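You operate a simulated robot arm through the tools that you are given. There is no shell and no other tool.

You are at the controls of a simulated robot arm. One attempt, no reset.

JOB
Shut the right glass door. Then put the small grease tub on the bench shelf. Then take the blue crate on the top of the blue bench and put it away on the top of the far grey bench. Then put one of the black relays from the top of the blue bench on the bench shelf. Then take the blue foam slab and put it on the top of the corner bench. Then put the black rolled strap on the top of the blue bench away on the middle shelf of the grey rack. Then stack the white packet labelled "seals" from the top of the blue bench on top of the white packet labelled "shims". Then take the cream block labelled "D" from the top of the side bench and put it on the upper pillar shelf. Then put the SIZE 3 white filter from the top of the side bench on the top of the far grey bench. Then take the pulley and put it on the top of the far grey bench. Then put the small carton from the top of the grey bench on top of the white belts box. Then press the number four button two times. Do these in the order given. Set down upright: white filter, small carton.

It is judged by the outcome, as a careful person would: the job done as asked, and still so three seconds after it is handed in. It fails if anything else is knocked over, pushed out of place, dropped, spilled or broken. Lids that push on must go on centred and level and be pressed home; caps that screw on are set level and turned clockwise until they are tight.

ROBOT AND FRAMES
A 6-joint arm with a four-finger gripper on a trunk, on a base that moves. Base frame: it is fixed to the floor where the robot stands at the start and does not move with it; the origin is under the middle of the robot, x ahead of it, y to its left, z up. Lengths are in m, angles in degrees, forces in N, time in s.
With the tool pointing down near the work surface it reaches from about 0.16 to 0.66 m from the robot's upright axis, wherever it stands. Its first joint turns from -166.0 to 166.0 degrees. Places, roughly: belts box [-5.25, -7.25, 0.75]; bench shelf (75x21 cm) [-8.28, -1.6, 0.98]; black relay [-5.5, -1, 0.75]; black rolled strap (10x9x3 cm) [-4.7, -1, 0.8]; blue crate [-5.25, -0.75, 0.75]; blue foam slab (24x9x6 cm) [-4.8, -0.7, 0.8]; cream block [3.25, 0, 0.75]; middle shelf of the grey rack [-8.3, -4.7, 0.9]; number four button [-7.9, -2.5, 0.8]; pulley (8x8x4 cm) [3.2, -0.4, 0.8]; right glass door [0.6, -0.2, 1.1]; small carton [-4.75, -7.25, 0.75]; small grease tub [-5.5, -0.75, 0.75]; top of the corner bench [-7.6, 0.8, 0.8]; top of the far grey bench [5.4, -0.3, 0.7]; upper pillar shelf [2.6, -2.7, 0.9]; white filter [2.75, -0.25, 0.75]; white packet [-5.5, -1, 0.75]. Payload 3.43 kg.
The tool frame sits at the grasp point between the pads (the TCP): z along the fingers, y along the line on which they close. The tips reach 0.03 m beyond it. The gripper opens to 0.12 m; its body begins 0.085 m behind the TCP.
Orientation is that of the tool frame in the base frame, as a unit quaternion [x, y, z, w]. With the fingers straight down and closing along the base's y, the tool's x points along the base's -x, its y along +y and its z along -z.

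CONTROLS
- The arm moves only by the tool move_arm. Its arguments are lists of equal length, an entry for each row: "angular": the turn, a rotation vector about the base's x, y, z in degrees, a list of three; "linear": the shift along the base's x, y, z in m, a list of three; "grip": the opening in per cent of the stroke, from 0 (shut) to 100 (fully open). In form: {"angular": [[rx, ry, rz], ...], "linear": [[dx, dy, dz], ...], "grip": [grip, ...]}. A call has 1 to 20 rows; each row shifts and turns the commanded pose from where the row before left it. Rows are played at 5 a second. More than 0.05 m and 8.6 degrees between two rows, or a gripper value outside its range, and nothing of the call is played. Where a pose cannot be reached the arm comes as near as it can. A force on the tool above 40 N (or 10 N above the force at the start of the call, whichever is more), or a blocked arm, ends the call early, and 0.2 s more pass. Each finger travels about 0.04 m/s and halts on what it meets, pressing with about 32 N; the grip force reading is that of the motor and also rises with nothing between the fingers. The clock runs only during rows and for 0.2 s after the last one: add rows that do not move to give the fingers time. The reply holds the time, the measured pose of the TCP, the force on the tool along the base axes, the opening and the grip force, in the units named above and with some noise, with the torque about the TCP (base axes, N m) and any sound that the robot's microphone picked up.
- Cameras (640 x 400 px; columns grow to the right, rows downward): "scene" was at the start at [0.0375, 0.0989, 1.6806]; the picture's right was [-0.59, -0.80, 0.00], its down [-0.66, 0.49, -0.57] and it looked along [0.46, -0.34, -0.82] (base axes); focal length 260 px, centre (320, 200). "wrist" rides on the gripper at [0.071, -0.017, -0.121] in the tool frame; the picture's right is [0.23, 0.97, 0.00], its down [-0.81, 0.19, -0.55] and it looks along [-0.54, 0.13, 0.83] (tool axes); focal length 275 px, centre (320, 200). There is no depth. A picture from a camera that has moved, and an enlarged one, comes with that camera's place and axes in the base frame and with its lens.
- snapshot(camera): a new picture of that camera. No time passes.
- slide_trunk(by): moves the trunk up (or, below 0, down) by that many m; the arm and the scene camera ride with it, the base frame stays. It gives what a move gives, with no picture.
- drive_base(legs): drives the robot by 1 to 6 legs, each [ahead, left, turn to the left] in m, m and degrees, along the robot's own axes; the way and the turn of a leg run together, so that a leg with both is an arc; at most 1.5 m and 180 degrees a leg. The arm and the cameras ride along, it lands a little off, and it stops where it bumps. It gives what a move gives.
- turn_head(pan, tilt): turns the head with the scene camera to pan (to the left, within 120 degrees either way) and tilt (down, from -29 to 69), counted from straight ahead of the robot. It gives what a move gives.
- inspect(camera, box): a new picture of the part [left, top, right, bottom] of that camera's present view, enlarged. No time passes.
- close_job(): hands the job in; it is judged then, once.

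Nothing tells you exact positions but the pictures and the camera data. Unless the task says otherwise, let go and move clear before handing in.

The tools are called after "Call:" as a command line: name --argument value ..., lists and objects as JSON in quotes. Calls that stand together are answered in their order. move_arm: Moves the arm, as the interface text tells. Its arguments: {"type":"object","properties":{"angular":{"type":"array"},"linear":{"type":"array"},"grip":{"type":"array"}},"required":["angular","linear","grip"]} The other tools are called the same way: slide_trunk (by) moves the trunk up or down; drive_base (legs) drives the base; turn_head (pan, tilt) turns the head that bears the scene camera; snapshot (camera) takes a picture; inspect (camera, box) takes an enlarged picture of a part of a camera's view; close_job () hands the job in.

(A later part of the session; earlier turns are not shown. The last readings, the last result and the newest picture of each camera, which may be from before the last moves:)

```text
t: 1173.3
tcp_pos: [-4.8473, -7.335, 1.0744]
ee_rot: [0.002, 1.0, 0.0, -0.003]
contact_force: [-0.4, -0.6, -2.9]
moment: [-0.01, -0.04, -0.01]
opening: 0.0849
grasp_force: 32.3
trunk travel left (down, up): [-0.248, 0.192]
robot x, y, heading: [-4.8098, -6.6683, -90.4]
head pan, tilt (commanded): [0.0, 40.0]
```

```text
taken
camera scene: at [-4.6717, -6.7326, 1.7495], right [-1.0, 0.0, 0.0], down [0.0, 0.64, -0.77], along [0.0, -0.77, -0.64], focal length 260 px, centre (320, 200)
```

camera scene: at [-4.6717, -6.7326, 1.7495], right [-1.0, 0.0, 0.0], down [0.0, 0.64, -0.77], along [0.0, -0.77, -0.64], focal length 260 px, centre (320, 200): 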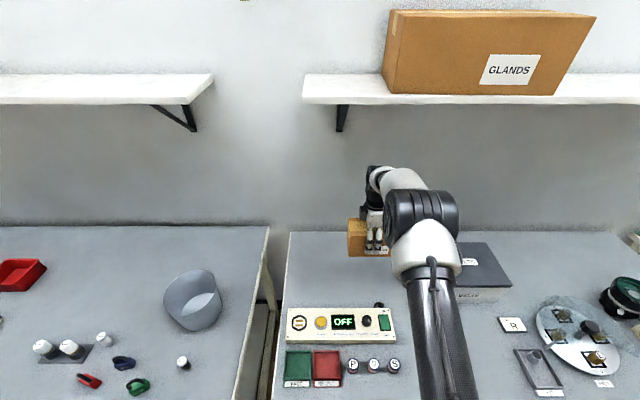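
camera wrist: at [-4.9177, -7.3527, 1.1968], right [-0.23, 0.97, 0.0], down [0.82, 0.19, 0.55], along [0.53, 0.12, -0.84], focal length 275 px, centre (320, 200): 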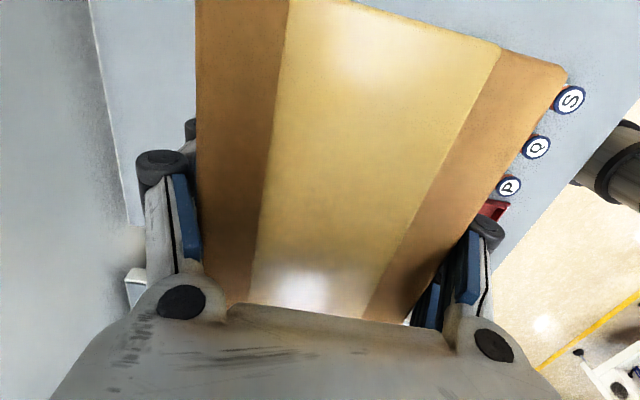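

Call:
inspect --camera "scene" --box '[420, 210, 580, 320]'

Call:
drive_base --legs '[[0, -0.36, 0.3]]'

Call:
turn_head --pan -15 --tilt 40

Call:
snapshot --camera "scene"

Call:
snapshot --camera "wrist"

```text
3.64 times, centred on (500, 265) of scene
camera zoom: at [-4.6717, -6.7326, 1.7495], right [-1.0, 0.0, 0.0], down [0.0, 0.64, -0.77], along [0.0, -0.77, -0.64], focal length 944 px, centre (-334, -36)
```

zoom: 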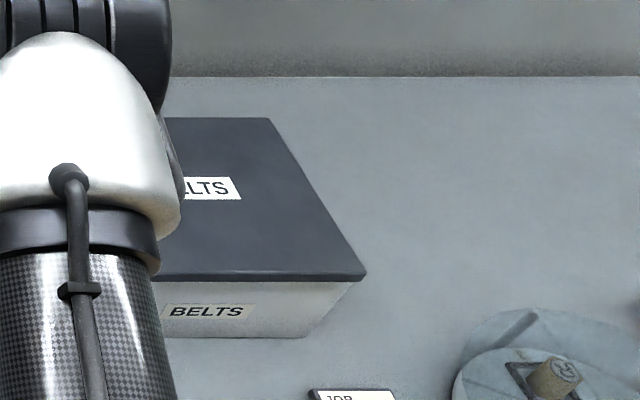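

```text
t: 1175.6
tcp_pos: [-5.1985, -7.3345, 1.0741]
ee_rot: [-0.003, 1.0, -0.001, -0.004]
contact_force: [0.0, -0.2, -3.1]
moment: [-0.05, -0.04, 0.02]
opening: 0.0851
grasp_force: 32.3
trunk travel left (down, up): [-0.248, 0.192]
robot x, y, heading: [-5.1684, -6.6668, -90.0]
head pan, tilt (commanded): [0.0, 40.0]
```

```text
t: 1176.4
tcp_pos: [-5.1972, -7.3359, 1.0746]
ee_rot: [-0.002, 1.0, -0.001, -0.003]
contact_force: [0.4, 0.5, -3.9]
moment: [0.01, -0.04, 0.02]
opening: 0.085
grasp_force: 32.0
trunk travel left (down, up): [-0.248, 0.192]
robot x, y, heading: [-5.1656, -6.6683, -89.8]
head pan, tilt (commanded): [-15.0, 40.0]
```

```text
taken
camera scene: at [-5.0492, -6.7284, 1.7495], right [-0.97, 0.25, 0.0], down [0.16, 0.62, -0.77], along [-0.19, -0.74, -0.64], focal length 260 px, centre (320, 200)
```

scene: 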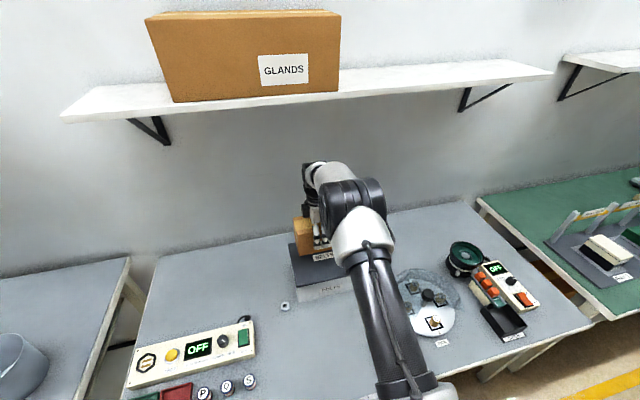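

```text
taken
camera wrist: at [-5.2678, -7.3534, 1.1969], right [-0.24, 0.97, 0.0], down [0.81, 0.2, 0.55], along [0.53, 0.13, -0.84], focal length 275 px, centre (320, 200)
```

wrist: 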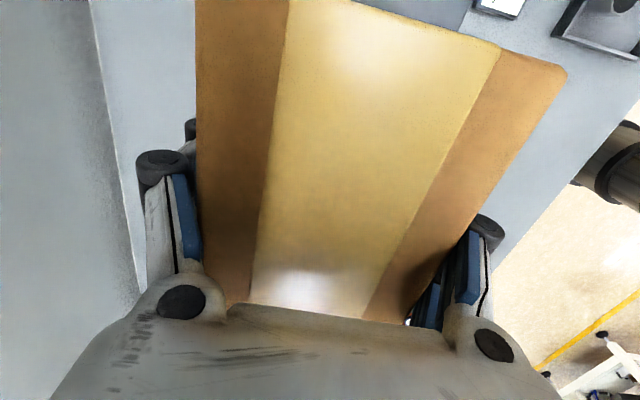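

The lid spans x -5.357…-5.093, y -7.452…-7.255. I line up over its centre and lower.

Call:
drive_base --legs '[[0, -0.03, 0]]'

Call:
move_arm --angular '[[0, 0, 0], [0, 0, 0], [0, 0, 0], [0, 0, 0]]' --linear '[[0, -0.009, -0.01], [0, -0.008, -0.015], [0, 0, -0.015], [0, 0, 0]]' --grip '[55, 55, 55, 55]'

Call:
snapshot --camera "scene"

Call:
inspect --camera "scene" --box '[260, 190, 420, 320]'

```text
t: 1177.2
tcp_pos: [-5.2292, -7.3353, 1.0748]
ee_rot: [-0.002, 1.0, -0.001, -0.003]
contact_force: [-0.9, 0.0, -3.6]
moment: [0.02, -0.1, -0.02]
opening: 0.0849
grasp_force: 32.4
trunk travel left (down, up): [-0.248, 0.192]
robot x, y, heading: [-5.1958, -6.6657, -90.2]
head pan, tilt (commanded): [-15.0, 40.0]
```

```text
t: 1178.2
tcp_pos: [-5.228, -7.3519, 1.0344]
ee_rot: [-0.003, 1.0, -0.001, -0.004]
contact_force: [0.6, 0.0, -3.0]
moment: [0.04, -0.03, 0.03]
opening: 0.0846
grasp_force: 32.1
trunk travel left (down, up): [-0.248, 0.192]
robot x, y, heading: [-5.1965, -6.6654, -89.8]
head pan, tilt (commanded): [-15.0, 40.0]
```

```text
taken
camera scene: at [-5.079, -6.7284, 1.7495], right [-0.97, 0.25, 0.0], down [0.16, 0.62, -0.77], along [-0.2, -0.74, -0.64], focal length 260 px, centre (320, 200)
```

scene: 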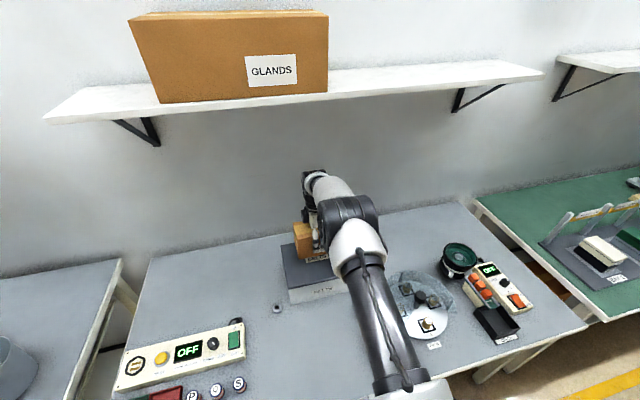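

```text
3.08 times, centred on (340, 255) of scene
camera zoom: at [-5.079, -6.7284, 1.7495], right [-0.97, 0.25, 0.0], down [0.16, 0.62, -0.77], along [-0.2, -0.74, -0.64], focal length 799 px, centre (258, 31)
```

zoom: 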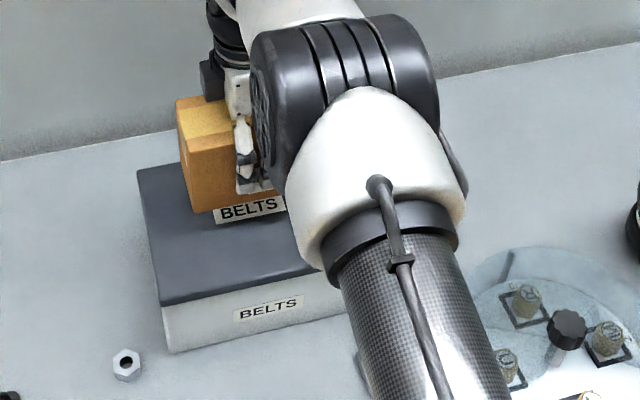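

The carton is centred over the lid. I lower it gently.

Call:
move_arm --angular '[[0, 0, 0], [0, 0, 0], [0, 0, 0], [0, 0, 0], [0, 0, 0], [0, 0, 0]]' --linear '[[0, 0.003, -0.01], [0, 0, -0.008], [0, 0, -0.006], [0, 0, -0.004], [0, 0, -0.004], [0, 0, 0]]' --grip '[55, 55, 55, 55, 55, 55]'

```text
t: 1179.6
tcp_pos: [-5.2284, -7.3483, 1.0027]
ee_rot: [-0.002, 1.0, -0.001, -0.003]
contact_force: [-0.4, -0.4, -3.7]
moment: [-0.04, -0.05, 0.0]
opening: 0.0845
grasp_force: 32.4
trunk travel left (down, up): [-0.248, 0.192]
robot x, y, heading: [-5.1939, -6.6674, -90.3]
head pan, tilt (commanded): [-15.0, 40.0]
```

Call:
move_arm --angular '[[0, 0, 0], [0, 0, 0], [0, 0, 0], [0, 0, 0], [0, 0, 0], [0, 0, 0]]' --linear '[[0, 0, -0.004], [0, 0, -0.004], [0, 0, -0.003], [0, 0, -0.003], [0, 0, -0.003], [0, 0, 0]]' --grip '[55, 55, 55, 55, 55, 55]'

```text
t: 1181.0
tcp_pos: [-5.2277, -7.3489, 0.9866]
ee_rot: [-0.002, 1.0, -0.002, -0.004]
contact_force: [0.0, 0.2, -3.5]
moment: [-0.01, 0.03, 0.02]
opening: 0.0847
grasp_force: 31.8
trunk travel left (down, up): [-0.248, 0.192]
robot x, y, heading: [-5.1949, -6.6654, -89.8]
head pan, tilt (commanded): [-15.0, 40.0]
```

Call:
move_arm --angular '[[0, 0, 0], [0, 0, 0], [0, 0, 0], [0, 0, 0], [0, 0, 0], [0, 0, 0]]' --linear '[[0, 0, -0.003], [0, 0, -0.003], [0, 0, -0.003], [0, 0, -0.003], [0, 0, -0.003], [0, 0, 0]]' --grip '[55, 55, 55, 55, 55, 55]'

Call:
inspect --camera "scene" --box '[260, 190, 420, 320]'

```text
t: 1181.8
tcp_pos: [-5.2275, -7.3521, 0.9869]
ee_rot: [-0.003, 1.0, -0.006, -0.004]
contact_force: [-0.2, 4.4, 16.6]
moment: [1.19, -0.1, 0.04]
opening: 0.0851
grasp_force: 32.1
trunk travel left (down, up): [-0.248, 0.192]
robot x, y, heading: [-5.196, -6.6657, -89.6]
head pan, tilt (commanded): [-15.0, 40.0]
stopped in row 4: the force on the tool passed its limit at 43 N (the readings are from after the stop); the commanded pose is now the measured one
```

```text
3.08 times, centred on (340, 255) of scene
camera zoom: at [-5.079, -6.7266, 1.7496], right [-0.97, 0.25, 0.0], down [0.16, 0.62, -0.77], along [-0.2, -0.74, -0.64], focal length 799 px, centre (258, 31)
```

zoom: 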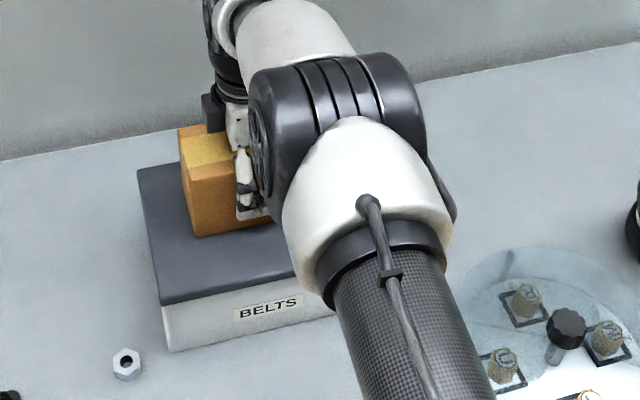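

The carton is on the lid. I relieve the pressure, open a little and rise with the trunk.

Call:
move_arm --angular '[[0, 0, 0], [0, 0, 0], [0, 0, 0], [0, 0, 0], [0, 0, 0], [0, 0, 0]]' --linear '[[0, 0.001, 0.002], [0, 0.001, 0.001], [0, 0, 0], [0, 0, 0], [0, 0, 0], [0, 0, 0]]' --grip '[55, 60, 75, 88, 95, 95]'

Call:
snapshot --camera "wrist"

Call:
slide_trunk --by 0.15

Call:
snapshot --camera "wrist"

Call:
inspect --camera "scene" --box '[240, 190, 420, 320]'

```text
t: 1183.2
tcp_pos: [-5.2276, -7.3512, 0.9861]
ee_rot: [-0.002, 1.0, -0.006, -0.003]
contact_force: [0.5, 0.4, -0.4]
moment: [-0.02, -0.01, 0.02]
opening: 0.114
grasp_force: 0.0
trunk travel left (down, up): [-0.248, 0.192]
robot x, y, heading: [-5.1972, -6.6675, -89.8]
head pan, tilt (commanded): [-15.0, 40.0]
```

```text
taken
camera wrist: at [-5.298, -7.3671, 1.1077], right [-0.23, 0.97, -0.01], down [0.81, 0.2, 0.54], along [0.53, 0.12, -0.84], focal length 275 px, centre (320, 200)
```

wrist: 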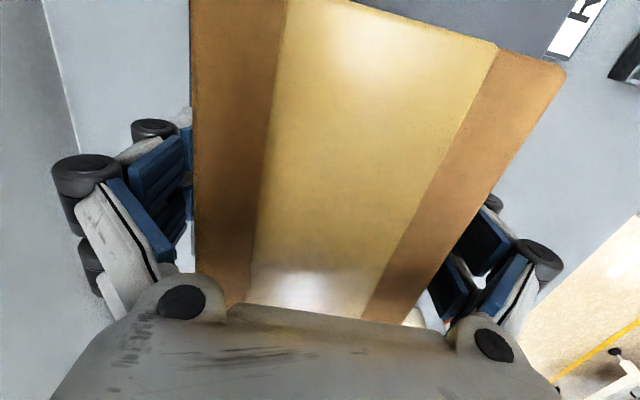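

```text
t: 1185.0
tcp_pos: [-5.2288, -7.3508, 1.1351]
ee_rot: [-0.003, 1.0, -0.005, -0.004]
contact_force: [-0.1, 0.0, 0.3]
moment: [-0.02, -0.07, 0.0]
opening: 0.1138
grasp_force: 0.1
trunk travel left (down, up): [-0.398, 0.042]
robot x, y, heading: [-5.1952, -6.6681, -89.8]
head pan, tilt (commanded): [-15.0, 40.0]
```

```text
taken
camera wrist: at [-5.298, -7.3672, 1.2574], right [-0.23, 0.97, -0.01], down [0.81, 0.2, 0.54], along [0.53, 0.12, -0.84], focal length 275 px, centre (320, 200)
```

wrist: 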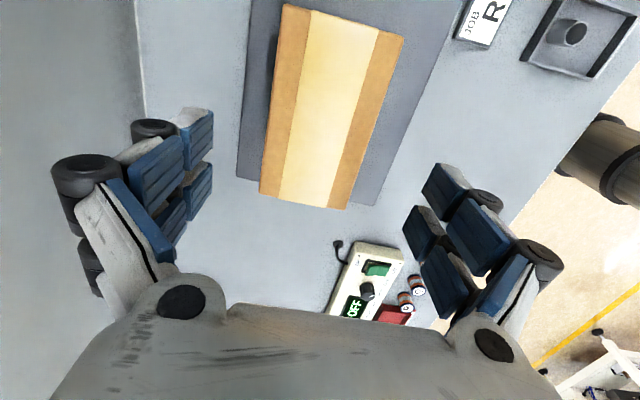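

```text
3.08 times, centred on (330, 255) of scene
camera zoom: at [-5.079, -6.7282, 1.8994], right [-0.97, 0.25, 0.0], down [0.16, 0.62, -0.77], along [-0.2, -0.74, -0.64], focal length 799 px, centre (289, 31)
```

zoom: 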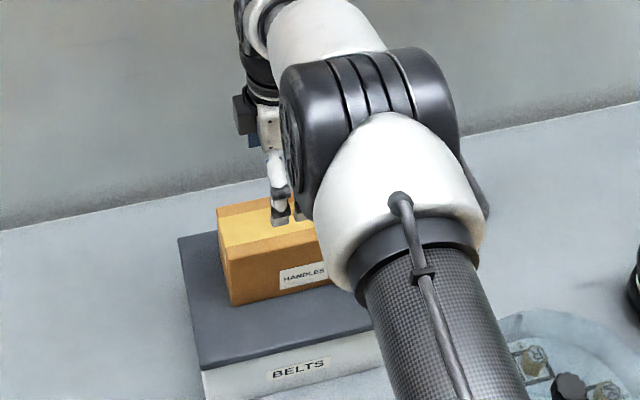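

The carton stands upright on the BELTS lid. Last task: the "4" key. I back off, lower the trunk, bring the tool to its normal orientation and drive to the west bench's keypad.

Call:
drive_base --legs '[[-0.8, 0, 0]]'

Call:
slide_trunk --by -0.17

Call:
snapshot --camera "scene"

Call:
move_arm --angular '[[0, 0, -8.2], [0, 0, -8.2], [0, 0, -8.2], [0, 0, -8.2], [0, 0, -8.2], [0, 0, -8.2], [0, 0, -8.2], [0, 0, -8.2], [0, 0, -8.2], [0, 0, -8.2], [0, 0, -8.0]]' --linear '[[0, 0.01, 0.02], [0, 0.01, 0.02], [0, 0.01, 0.02], [0, 0.01, 0.02], [0, 0.01, 0.02], [0, 0.01, 0.02], [0, 0.01, 0.02], [0, 0.01, 0.02], [0, 0, 0.0], [0, 0, 0.0], [0, 0, 0.0]]' --grip '[50, 50, 50, 50, 50, 50, 50, 50, 50, 50, 50]'

```text
t: 1189.3
tcp_pos: [-5.2319, -6.5539, 1.1348]
ee_rot: [-0.001, 1.0, -0.005, -0.004]
contact_force: [-0.3, -0.3, 0.3]
moment: [0.02, 0.01, 0.01]
opening: 0.114
grasp_force: 0.2
trunk travel left (down, up): [-0.398, 0.042]
robot x, y, heading: [-5.1986, -5.8725, -90.0]
head pan, tilt (commanded): [-15.0, 40.0]
```

```text
t: 1191.2
tcp_pos: [-5.2321, -6.5536, 0.9665]
ee_rot: [-0.002, 1.0, -0.005, -0.004]
contact_force: [-0.4, 0.2, 0.0]
moment: [0.0, 0.01, -0.01]
opening: 0.1139
grasp_force: 0.1
trunk travel left (down, up): [-0.228, 0.212]
robot x, y, heading: [-5.1974, -5.8757, -89.9]
head pan, tilt (commanded): [-15.0, 40.0]
```

```text
taken
camera scene: at [-5.0811, -5.9321, 1.7297], right [-0.97, 0.26, 0.0], down [0.17, 0.62, -0.77], along [-0.2, -0.74, -0.64], focal length 260 px, centre (320, 200)
```

scene: 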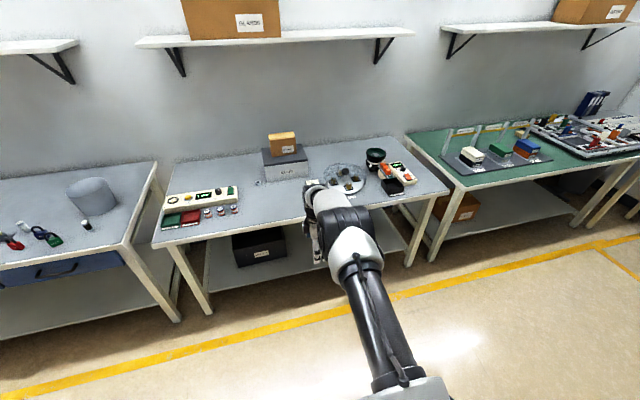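

```text
t: 1193.6
tcp_pos: [-5.2317, -6.4756, 1.1249]
ee_rot: [0.708, 0.707, -0.001, -0.007]
contact_force: [-0.7, 0.3, -0.7]
moment: [-0.02, -0.01, 0.04]
opening: 0.0601
grasp_force: 0.2
trunk travel left (down, up): [-0.228, 0.212]
robot x, y, heading: [-5.1979, -5.8711, -89.9]
head pan, tilt (commanded): [-15.0, 40.0]
```

Call:
drive_base --legs '[[0, 0, -90], [1.2, 0, 0], [0.75, 0, 0], [0, -1.5, 0], [0, -1.5, 0], [0, -0.3, 0]]'

Call:
turn_head --pan 0 --tilt 45

Call:
snapshot --camera "scene"

```text
t: 1222.9
tcp_pos: [-7.7319, -2.5329, 1.1255]
ee_rot: [1.0, -0.006, 0.003, -0.005]
contact_force: [0.9, -0.2, 0.0]
moment: [-0.04, -0.02, -0.01]
opening: 0.0598
grasp_force: 0.0
trunk travel left (down, up): [-0.228, 0.212]
robot x, y, heading: [-7.1297, -2.5749, 179.1]
head pan, tilt (commanded): [-15.0, 40.0]
```

```text
t: 1223.6
tcp_pos: [-7.7328, -2.5331, 1.1253]
ee_rot: [1.0, -0.006, 0.004, -0.005]
contact_force: [0.2, 0.7, -0.9]
moment: [0.05, 0.02, -0.01]
opening: 0.0598
grasp_force: 0.1
trunk travel left (down, up): [-0.228, 0.212]
robot x, y, heading: [-7.1353, -2.5764, 179.4]
head pan, tilt (commanded): [0.0, 45.0]
```

```text
taken
camera scene: at [-7.1935, -2.7119, 1.7223], right [0.01, 1.0, 0.0], down [0.71, -0.01, -0.71], along [-0.71, 0.01, -0.71], focal length 260 px, centre (320, 200)
```

scene: 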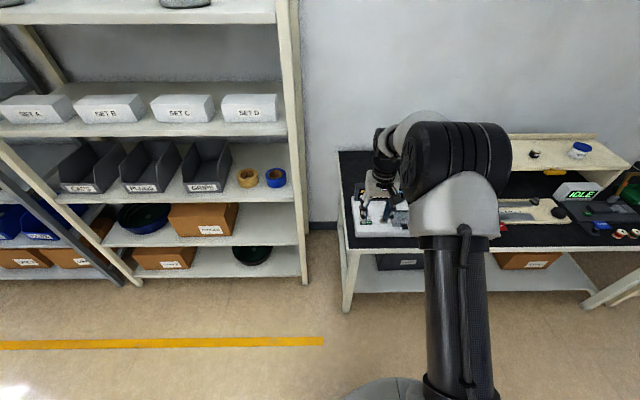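

I retract the arm a bit, then stand slightly north of the keypad so that my camera sees it past the arm.

Call:
move_arm --angular '[[0, 0, 0], [0, 0, 0], [0, 0, 0], [0, 0, 0]]' --linear '[[0.045, 0.0, 0.0], [0.045, 0, 0], [0.045, 0, 0], [0.045, 0, 0]]' --grip '[30, 20, 0, 0]'

Call:
drive_base --legs '[[0.4, -0.2, 0.6]]'

Call:
turn_head --pan 10 --tilt 55

Call:
snapshot --camera "scene"

Call:
snapshot --camera "wrist"

```text
t: 1224.6
tcp_pos: [-7.5505, -2.5333, 1.1273]
ee_rot: [1.0, -0.006, 0.003, -0.005]
contact_force: [-0.4, 0.3, 0.0]
moment: [0.03, 0.02, 0.02]
opening: 0.0
grasp_force: 9.1
trunk travel left (down, up): [-0.228, 0.212]
robot x, y, heading: [-7.1333, -2.5775, 179.2]
head pan, tilt (commanded): [0.0, 45.0]
```

```text
t: 1227.4
tcp_pos: [-7.9553, -2.3339, 1.1263]
ee_rot: [1.0, -0.002, 0.005, -0.005]
contact_force: [-0.8, -0.7, -0.9]
moment: [-0.05, -0.04, -0.01]
opening: 0.0
grasp_force: 31.9
trunk travel left (down, up): [-0.228, 0.212]
robot x, y, heading: [-7.5317, -2.3733, 180.0]
head pan, tilt (commanded): [0.0, 45.0]
```

```text
t: 1228.1
tcp_pos: [-7.9545, -2.3326, 1.1268]
ee_rot: [1.0, -0.001, 0.003, -0.005]
contact_force: [-0.7, 1.0, 0.1]
moment: [-0.02, -0.01, 0.01]
opening: 0.0
grasp_force: 32.0
trunk travel left (down, up): [-0.228, 0.212]
robot x, y, heading: [-7.5348, -2.3693, 179.9]
head pan, tilt (commanded): [10.0, 55.0]
```

```text
taken
camera scene: at [-7.5841, -2.5216, 1.7089], right [-0.17, 0.99, 0.0], down [0.81, 0.14, -0.57], along [-0.57, -0.1, -0.82], focal length 260 px, centre (320, 200)
```

scene: 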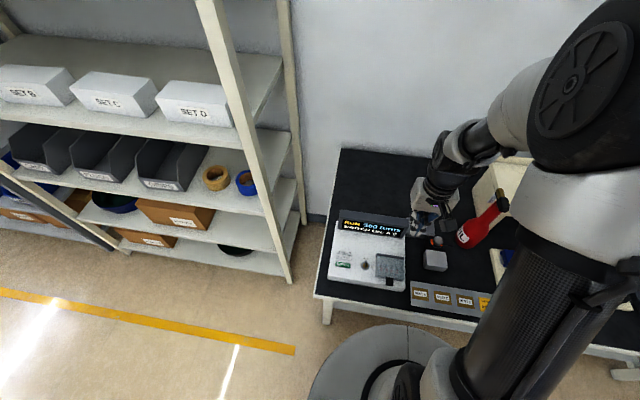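

```text
taken
camera wrist: at [-7.8843, -2.3191, 1.2489], right [0.23, -0.97, -0.01], down [-0.82, -0.2, 0.54], along [-0.53, -0.12, -0.84], focal length 275 px, centre (320, 200)
```

wrist: 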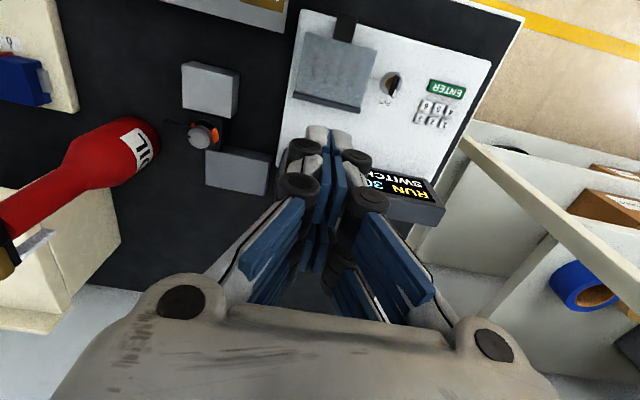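

Call:
inspect --camera "scene" --box '[315, 230, 395, 290]'

Call:
inspect --camera "wrist" --box '[380, 60, 500, 140]'

Call:
inspect --camera "wrist" --box '[260, 110, 400, 210]'

```text
6.67 times, centred on (355, 260) of scene
camera zoom: at [-7.5841, -2.5216, 1.7089], right [-0.17, 0.99, 0.0], down [0.81, 0.14, -0.57], along [-0.57, -0.1, -0.82], focal length 1731 px, centre (87, -200)
```

zoom: 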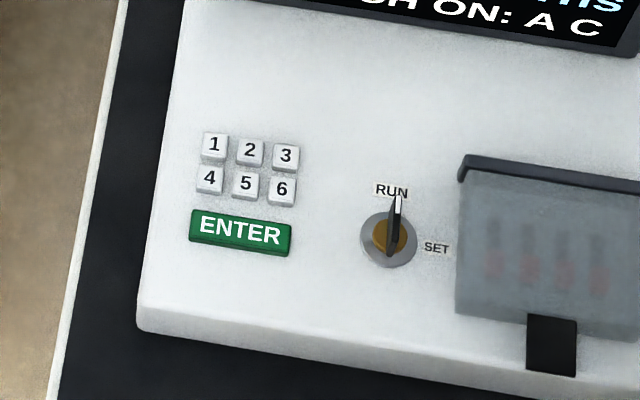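

```text
5.00 times, centred on (440, 100) of wrist
camera zoom: at [-7.8843, -2.3191, 1.2489], right [0.23, -0.97, -0.01], down [-0.82, -0.2, 0.54], along [-0.53, -0.12, -0.84], focal length 1376 px, centre (-280, 700)
```

zoom: 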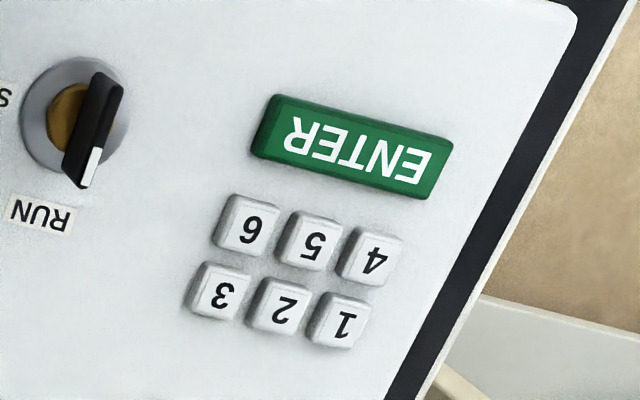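

```text
4.00 times, centred on (330, 160) of wrist
camera zoom: at [-7.8843, -2.3191, 1.2489], right [0.23, -0.97, -0.01], down [-0.82, -0.2, 0.54], along [-0.53, -0.12, -0.84], focal length 1101 px, centre (280, 360)
```

zoom: 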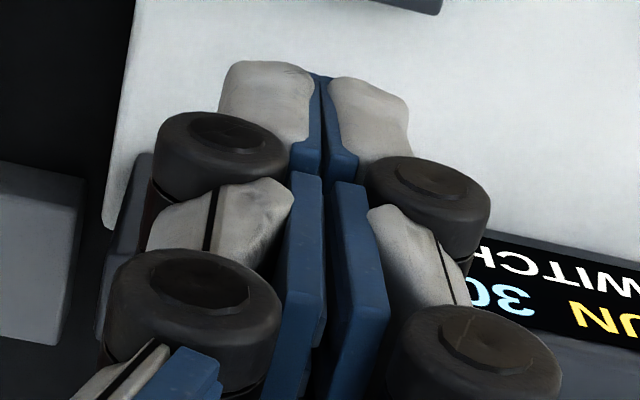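

Key "4" is at about [-7.945, -2.521, 0.855] with 1.9 cm pitch to its neighbours. I'll press it with a single fingertip: fingers half open, tool tilted a little so that only the near, north finger is lowest. I move above it.

Call:
move_arm --angular '[[0, 0, 0], [0, 0, 0], [0, 0, 0], [0, 0, 0], [0, 0, 0], [0, 6, 0], [0, 6, 0], [0, 0, 0]]' --linear '[[0, -0.045, 0], [0, -0.045, 0], [0, -0.045, -0.01], [0, -0.045, -0.02], [0, -0.045, -0.02], [0, 0, -0.04], [0, 0, -0.04], [0, 0, 0]]' --grip '[20, 40, 50, 50, 50, 50, 50, 50]'

Call:
snapshot --camera "wrist"

Call:
snapshot --camera "scene"

```text
t: 1229.9
tcp_pos: [-7.9553, -2.5593, 0.9969]
ee_rot: [0.995, -0.001, -0.101, -0.005]
contact_force: [0.1, 0.3, -0.2]
moment: [-0.02, 0.01, 0.02]
opening: 0.0599
grasp_force: 0.1
trunk travel left (down, up): [-0.228, 0.212]
robot x, y, heading: [-7.5295, -2.3716, 179.8]
head pan, tilt (commanded): [10.0, 55.0]
```

```text
taken
camera wrist: at [-7.8606, -2.5447, 1.1009], right [0.22, -0.97, -0.05], down [-0.68, -0.19, 0.7], along [-0.69, -0.12, -0.71], focal length 275 px, centre (320, 200)
```

wrist: 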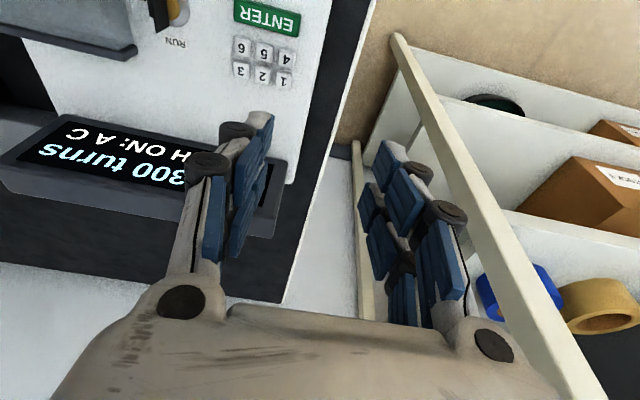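

```text
taken
camera scene: at [-7.5839, -2.5209, 1.709], right [-0.17, 0.99, 0.0], down [0.81, 0.14, -0.57], along [-0.57, -0.1, -0.82], focal length 260 px, centre (320, 200)
```

scene: 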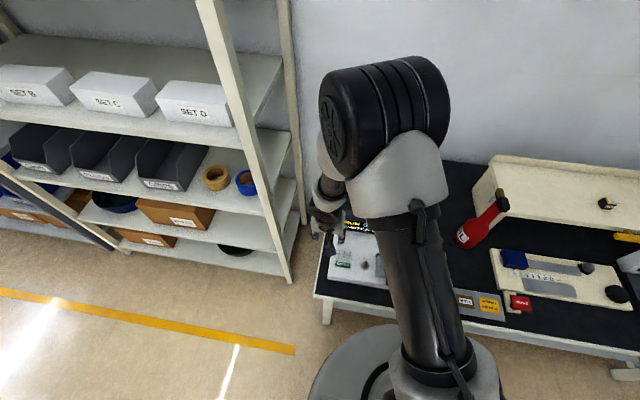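

Call:
inspect --camera "wrist" --box '[210, 0, 350, 150]'

Call:
inspect --camera "scene" --box '[300, 190, 400, 290]'

```text
2.67 times, centred on (280, 75) of wrist
camera zoom: at [-7.8606, -2.5447, 1.1009], right [0.22, -0.97, -0.05], down [-0.68, -0.19, 0.7], along [-0.69, -0.12, -0.71], focal length 734 px, centre (427, 533)
```

zoom: 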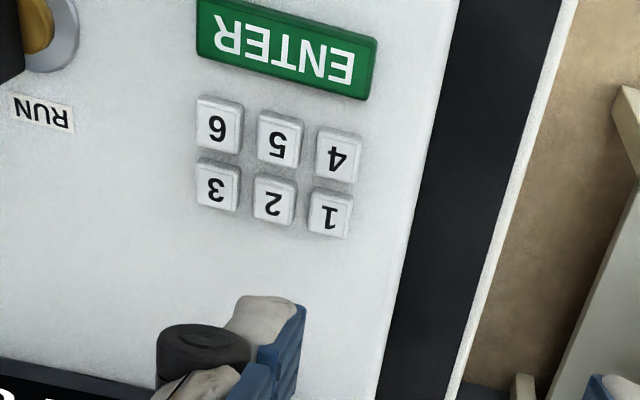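

```text
4.00 times, centred on (350, 240) of scene
camera zoom: at [-7.5839, -2.5209, 1.709], right [-0.17, 0.99, 0.0], down [0.81, 0.14, -0.57], along [-0.57, -0.1, -0.82], focal length 1039 px, centre (200, 40)
```

zoom: 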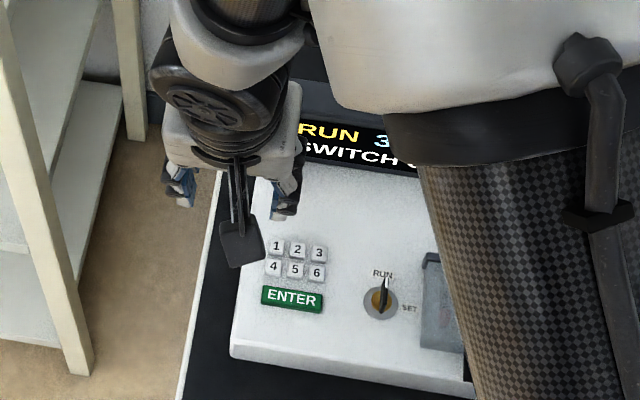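

The near-north fingertip is already almost exactly above key 4. I descend to about 2 cm above it and check again.

Call:
move_arm --angular '[[0, 0, 0], [0, 0, 0], [0, 0, 0], [0, 0, 0]]' --linear '[[0.001, -0.001, -0.03], [0.001, -0.001, -0.03], [0, 0, -0.017], [0, 0, 0]]' --grip '[50, 50, 50, 50]'

Call:
inspect --camera "wrist" --box '[210, 0, 350, 150]'

Call:
inspect --camera "scene" --box '[320, 220, 400, 280]'

```text
t: 1230.9
tcp_pos: [-7.9527, -2.5613, 0.92]
ee_rot: [0.995, -0.003, -0.1, -0.006]
contact_force: [1.0, -0.2, -0.3]
moment: [0.0, -0.01, 0.03]
opening: 0.06
grasp_force: 0.0
trunk travel left (down, up): [-0.228, 0.212]
robot x, y, heading: [-7.5327, -2.3722, 179.7]
head pan, tilt (commanded): [10.0, 55.0]
```

```text
2.67 times, centred on (280, 75) of wrist
camera zoom: at [-7.8581, -2.5459, 1.0245], right [0.22, -0.97, -0.06], down [-0.68, -0.2, 0.7], along [-0.69, -0.12, -0.71], focal length 734 px, centre (427, 533)
```

zoom: 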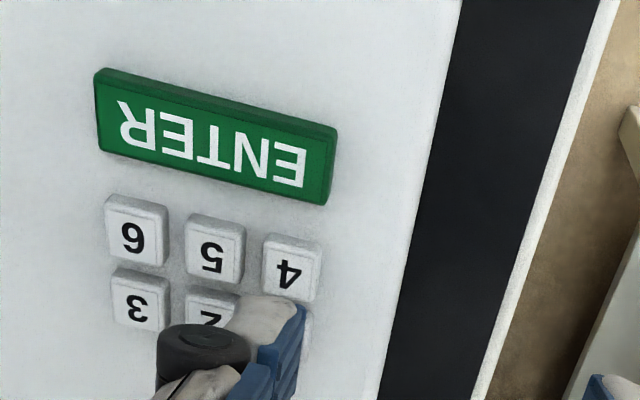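

```text
6.67 times, centred on (360, 250) of scene
camera zoom: at [-7.5841, -2.5216, 1.7089], right [-0.17, 0.99, 0.0], down [0.81, 0.14, -0.57], along [-0.57, -0.1, -0.82], focal length 1731 px, centre (53, -133)
```

zoom: 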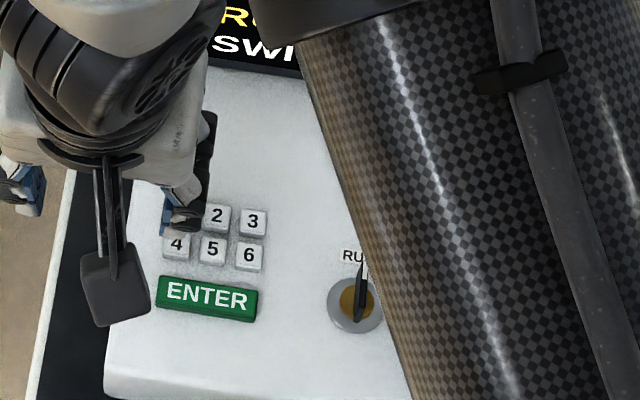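

Aligned within about 2 mm. I descend slowly until I feel or hear the key.

Call:
move_arm --angular '[[0, 0, 0], [0, 0, 0], [0, 0, 0]]' --linear '[[0, 0, -0.008], [0, 0, -0.005], [0, 0, 0]]' --grip '[50, 50, 50]'

Call:
inspect --camera "scene" --box '[325, 235, 385, 275]'

Call:
inspect --camera "wrist" --box '[210, 30, 350, 150]'

```text
t: 1231.7
tcp_pos: [-7.9531, -2.5602, 0.9075]
ee_rot: [0.995, -0.002, -0.101, -0.006]
contact_force: [-0.2, 0.0, -0.2]
moment: [0.0, 0.03, 0.01]
opening: 0.0598
grasp_force: 0.1
trunk travel left (down, up): [-0.228, 0.212]
robot x, y, heading: [-7.5317, -2.3698, 179.7]
head pan, tilt (commanded): [10.0, 55.0]
```

```text
10.00 times, centred on (355, 255) of scene
camera zoom: at [-7.5842, -2.5217, 1.7089], right [-0.17, 0.99, 0.0], down [0.81, 0.14, -0.57], along [-0.57, -0.1, -0.82], focal length 2597 px, centre (-30, -350)
```

zoom: 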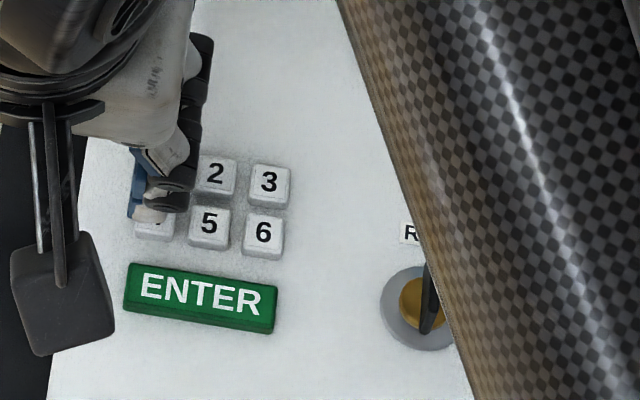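

```text
3.33 times, centred on (280, 90) of wrist
camera zoom: at [-7.8586, -2.5459, 1.0114], right [0.22, -0.97, -0.06], down [-0.68, -0.2, 0.7], along [-0.69, -0.12, -0.71], focal length 918 px, centre (453, 567)
```

zoom: 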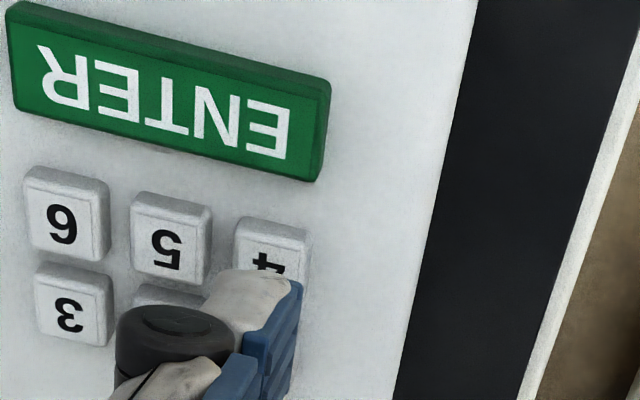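

The tip is just above key 4, a few millimetres toward its near edge. I shift 3 mm inward and press in 2 mm steps.

Call:
move_arm --angular '[[0, 0, 0], [0, 0, 0], [0, 0, 0], [0, 0, 0]]' --linear '[[-0.003, 0, 0], [0, 0, -0.003], [0, 0, -0.002], [0, 0, 0]]' --grip '[50, 50, 50, 50]'

Call:
inspect --camera "scene" --box '[325, 235, 385, 275]'

```text
t: 1232.7
tcp_pos: [-7.957, -2.5601, 0.9018]
ee_rot: [0.995, -0.002, -0.1, -0.005]
contact_force: [0.3, -0.8, -0.6]
moment: [0.01, 0.01, -0.01]
opening: 0.0598
grasp_force: 0.0
trunk travel left (down, up): [-0.228, 0.212]
robot x, y, heading: [-7.533, -2.37, 179.8]
head pan, tilt (commanded): [10.0, 55.0]
```

```text
10.00 times, centred on (355, 255) of scene
camera zoom: at [-7.5842, -2.5217, 1.7089], right [-0.17, 0.99, 0.0], down [0.81, 0.14, -0.57], along [-0.57, -0.1, -0.82], focal length 2597 px, centre (-30, -350)
```

zoom: 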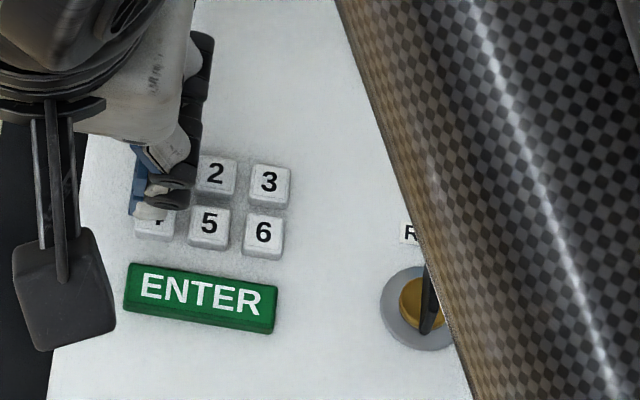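

Call:
move_arm --angular '[[0, 0, 0], [0, 0, 0], [0, 0, 0], [0, 0, 0]]' --linear '[[0.001, 0.001, -0.002], [0, 0, -0.002], [0, 0, -0.002], [0, 0, 0]]' --grip '[50, 50, 50, 50]'

Call:
inspect --camera "scene" --box '[325, 235, 385, 275]'

Call:
inspect --camera "wrist" --box '[210, 30, 350, 150]'

```text
t: 1233.7
tcp_pos: [-7.9549, -2.5598, 0.8962]
ee_rot: [0.995, -0.003, -0.101, -0.006]
contact_force: [-0.9, -0.4, 0.6]
moment: [0.03, -0.01, 0.01]
opening: 0.0602
grasp_force: 0.1
trunk travel left (down, up): [-0.228, 0.212]
robot x, y, heading: [-7.5346, -2.3732, 180.0]
head pan, tilt (commanded): [10.0, 55.0]
```

```text
10.00 times, centred on (355, 255) of scene
camera zoom: at [-7.5842, -2.5217, 1.7089], right [-0.17, 0.99, 0.0], down [0.81, 0.14, -0.57], along [-0.57, -0.1, -0.82], focal length 2597 px, centre (-30, -350)
```

zoom: 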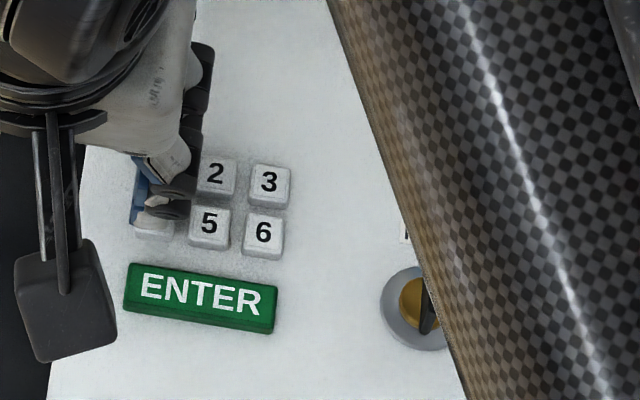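

```text
3.33 times, centred on (280, 90) of wrist
camera zoom: at [-7.8608, -2.545, 1.0004], right [0.22, -0.97, -0.06], down [-0.68, -0.2, 0.7], along [-0.69, -0.12, -0.71], focal length 918 px, centre (453, 567)
```

zoom: 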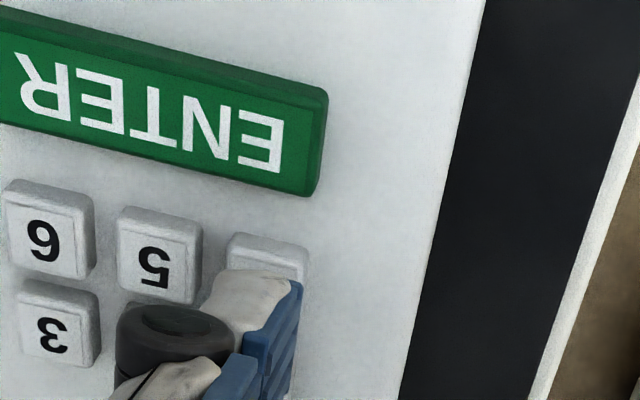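

Call:
move_arm --angular '[[0, 0, 0], [0, 0, 0], [0, 0, 0], [0, 0, 0]]' --linear '[[0, 0, -0.002], [0, 0, -0.002], [0, 0, -0.001], [0, 0, 0]]' --grip '[50, 50, 50, 50]'

```text
t: 1234.7
tcp_pos: [-7.955, -2.5593, 0.8906]
ee_rot: [0.995, -0.003, -0.102, -0.006]
contact_force: [0.7, -0.9, 0.5]
moment: [0.02, 0.01, -0.01]
opening: 0.06
grasp_force: 0.0
trunk travel left (down, up): [-0.228, 0.212]
robot x, y, heading: [-7.5319, -2.3708, 179.7]
head pan, tilt (commanded): [10.0, 55.0]
```

Call:
move_arm --angular '[[0, 0, 0], [0, 0, 0], [0, 0, 0]]' --linear '[[0, 0, -0.002], [0, 0, -0.001], [0, 0, 0]]' --grip '[50, 50, 50]'

Call:
inspect --camera "scene" --box '[325, 235, 385, 275]'

Call:
inspect --camera "wrist" --box '[210, 30, 350, 150]'

```text
t: 1235.5
tcp_pos: [-7.9563, -2.5593, 0.8873]
ee_rot: [0.995, -0.002, -0.101, -0.006]
contact_force: [-0.4, 0.0, 0.2]
moment: [0.0, -0.01, 0.02]
opening: 0.0601
grasp_force: 0.1
trunk travel left (down, up): [-0.228, 0.212]
robot x, y, heading: [-7.5323, -2.3723, 179.9]
head pan, tilt (commanded): [10.0, 55.0]
```

```text
10.00 times, centred on (355, 255) of scene
camera zoom: at [-7.5842, -2.5217, 1.7089], right [-0.17, 0.99, 0.0], down [0.81, 0.14, -0.57], along [-0.57, -0.1, -0.82], focal length 2597 px, centre (-30, -350)
```

zoom: 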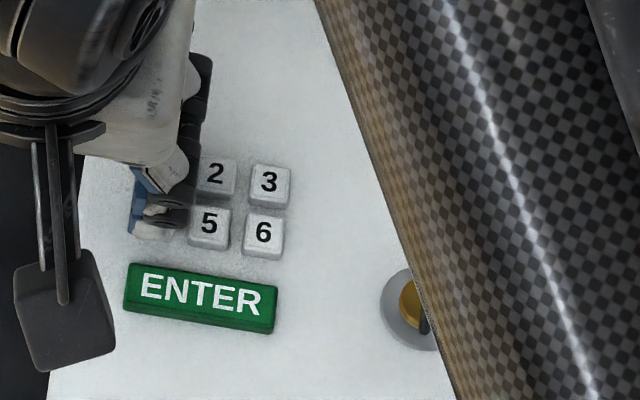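

```text
3.33 times, centred on (280, 90) of wrist
camera zoom: at [-7.861, -2.5451, 0.9924], right [0.22, -0.97, -0.06], down [-0.68, -0.2, 0.7], along [-0.69, -0.12, -0.71], focal length 918 px, centre (453, 567)
```

zoom: 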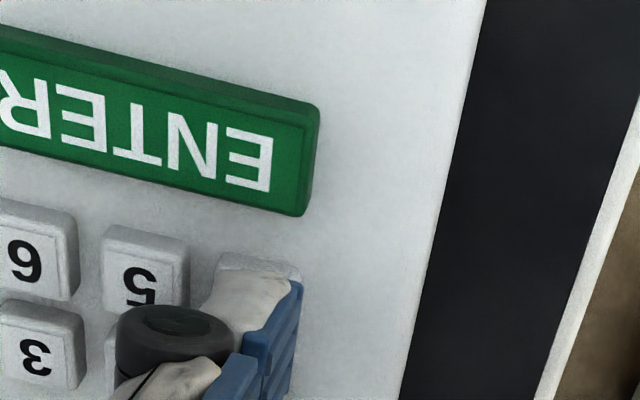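

The lowest edge of the tip is at the key's near rim. I shift 6 mm further in (west) and go on.

Call:
move_arm --angular '[[0, 0, 0], [0, 0, 0], [0, 0, 0]]' --linear '[[0, 0, 0.004], [-0.006, 0, 0], [0, 0, 0]]' --grip '[50, 50, 50]'

Call:
inspect --camera "scene" --box '[325, 235, 385, 275]'

Call:
inspect --camera "wrist" --box '[210, 30, 350, 150]'

```text
t: 1236.3
tcp_pos: [-7.9608, -2.5599, 0.891]
ee_rot: [0.995, -0.002, -0.1, -0.005]
contact_force: [-0.6, 0.5, 0.1]
moment: [-0.04, 0.02, 0.02]
opening: 0.0599
grasp_force: 0.0
trunk travel left (down, up): [-0.228, 0.212]
robot x, y, heading: [-7.5356, -2.3706, 180.1]
head pan, tilt (commanded): [10.0, 55.0]
```

```text
10.00 times, centred on (355, 255) of scene
camera zoom: at [-7.584, -2.5217, 1.7089], right [-0.17, 0.99, 0.0], down [0.81, 0.14, -0.57], along [-0.57, -0.1, -0.82], focal length 2597 px, centre (-30, -350)
```

zoom: 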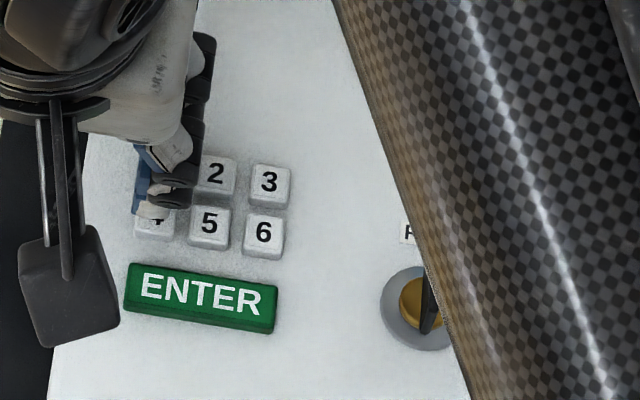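

```text
3.33 times, centred on (280, 90) of wrist
camera zoom: at [-7.8667, -2.5448, 0.9963], right [0.22, -0.97, -0.06], down [-0.69, -0.2, 0.7], along [-0.69, -0.12, -0.71], focal length 918 px, centre (453, 567)
```

zoom: 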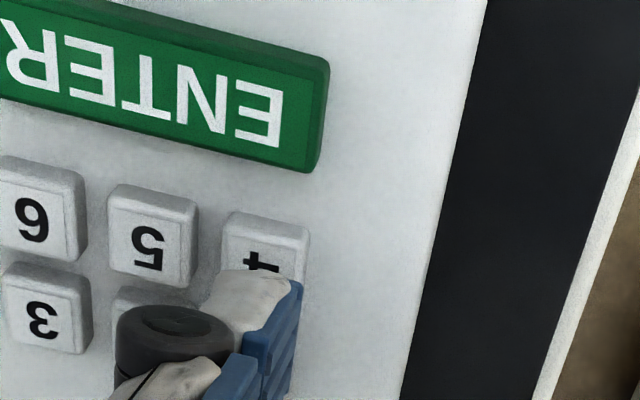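

I add a little more tilt so the neighbouring "1" key cannot be touched, keeping the tip over key 4, then press.

Call:
move_arm --angular '[[0, 3, 0], [0, 3, 0], [0, 0, 0]]' --linear '[[0.002, 0, 0.002], [0.002, 0, 0.001], [0, 0, 0]]' --grip '[50, 50, 50]'

Call:
inspect --camera "wrist" --box '[210, 30, 350, 150]'

Call:
inspect --camera "scene" --box '[325, 235, 385, 275]'

```text
t: 1237.1
tcp_pos: [-7.9593, -2.5596, 0.8945]
ee_rot: [0.988, -0.002, -0.151, -0.009]
contact_force: [-0.3, 0.3, 0.1]
moment: [-0.01, -0.01, -0.03]
opening: 0.0601
grasp_force: 0.0
trunk travel left (down, up): [-0.228, 0.212]
robot x, y, heading: [-7.5333, -2.3715, 180.1]
head pan, tilt (commanded): [10.0, 55.0]
```

```text
3.33 times, centred on (280, 90) of wrist
camera zoom: at [-7.8537, -2.5463, 0.9898], right [0.21, -0.97, -0.09], down [-0.61, -0.2, 0.77], along [-0.76, -0.11, -0.64], focal length 918 px, centre (453, 567)
```

zoom: 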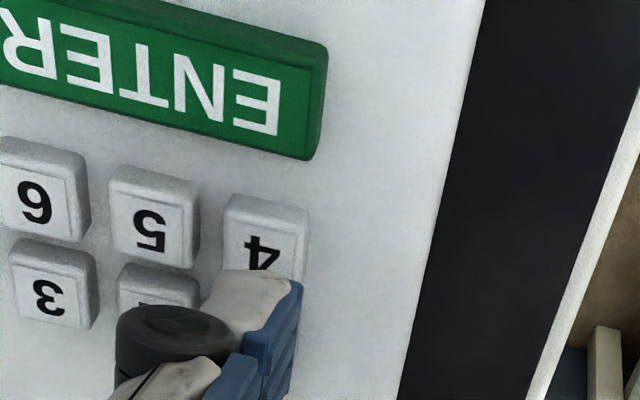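

```text
10.00 times, centred on (355, 255) of scene
camera zoom: at [-7.5843, -2.5216, 1.7089], right [-0.17, 0.99, 0.0], down [0.81, 0.14, -0.57], along [-0.57, -0.1, -0.82], focal length 2597 px, centre (-30, -350)
```

zoom: 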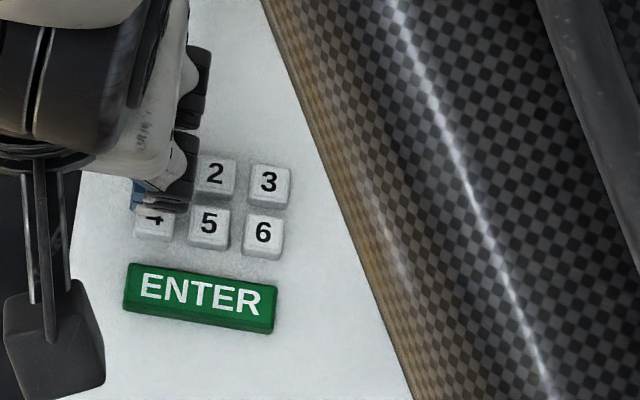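

Call:
move_arm --angular '[[0, 0, 0], [0, 0, 0], [0, 0, 0], [0, 0, 0]]' --linear '[[0, 0, -0.004], [0, 0, -0.003], [0, 0, -0.003], [0, 0, 0]]' --grip '[50, 50, 50, 50]'

Call:
inspect --camera "wrist" --box '[210, 30, 350, 150]'

Call:
inspect --camera "scene" --box '[325, 235, 385, 275]'

```text
t: 1238.1
tcp_pos: [-7.9605, -2.5606, 0.8855]
ee_rot: [0.988, -0.003, -0.151, -0.011]
contact_force: [0.3, 0.3, -0.1]
moment: [-0.01, 0.0, 0.0]
opening: 0.0598
grasp_force: 0.2
out of reach, approached as far as the arm can: row 3
trunk travel left (down, up): [-0.228, 0.212]
robot x, y, heading: [-7.5325, -2.3722, 179.9]
head pan, tilt (commanded): [10.0, 55.0]
```

```text
3.33 times, centred on (280, 90) of wrist
camera zoom: at [-7.8552, -2.5477, 0.9809], right [0.21, -0.97, -0.09], down [-0.61, -0.2, 0.77], along [-0.76, -0.11, -0.64], focal length 918 px, centre (453, 567)
```

zoom: 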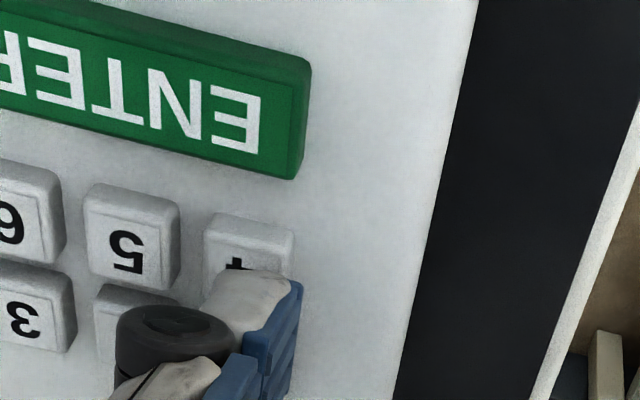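

```text
10.00 times, centred on (355, 255) of scene
camera zoom: at [-7.5842, -2.5217, 1.7089], right [-0.17, 0.99, 0.0], down [0.81, 0.14, -0.57], along [-0.57, -0.1, -0.82], focal length 2597 px, centre (-30, -350)
```

zoom: 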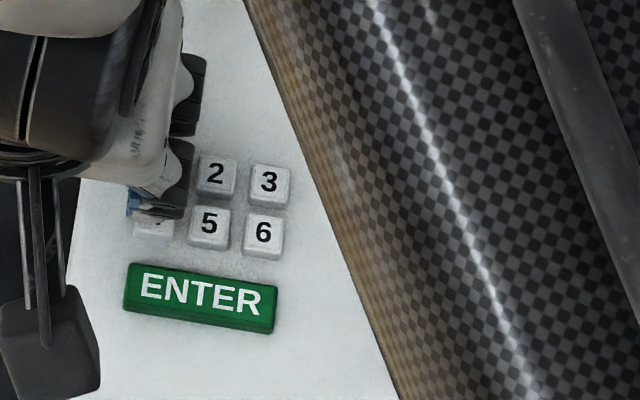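

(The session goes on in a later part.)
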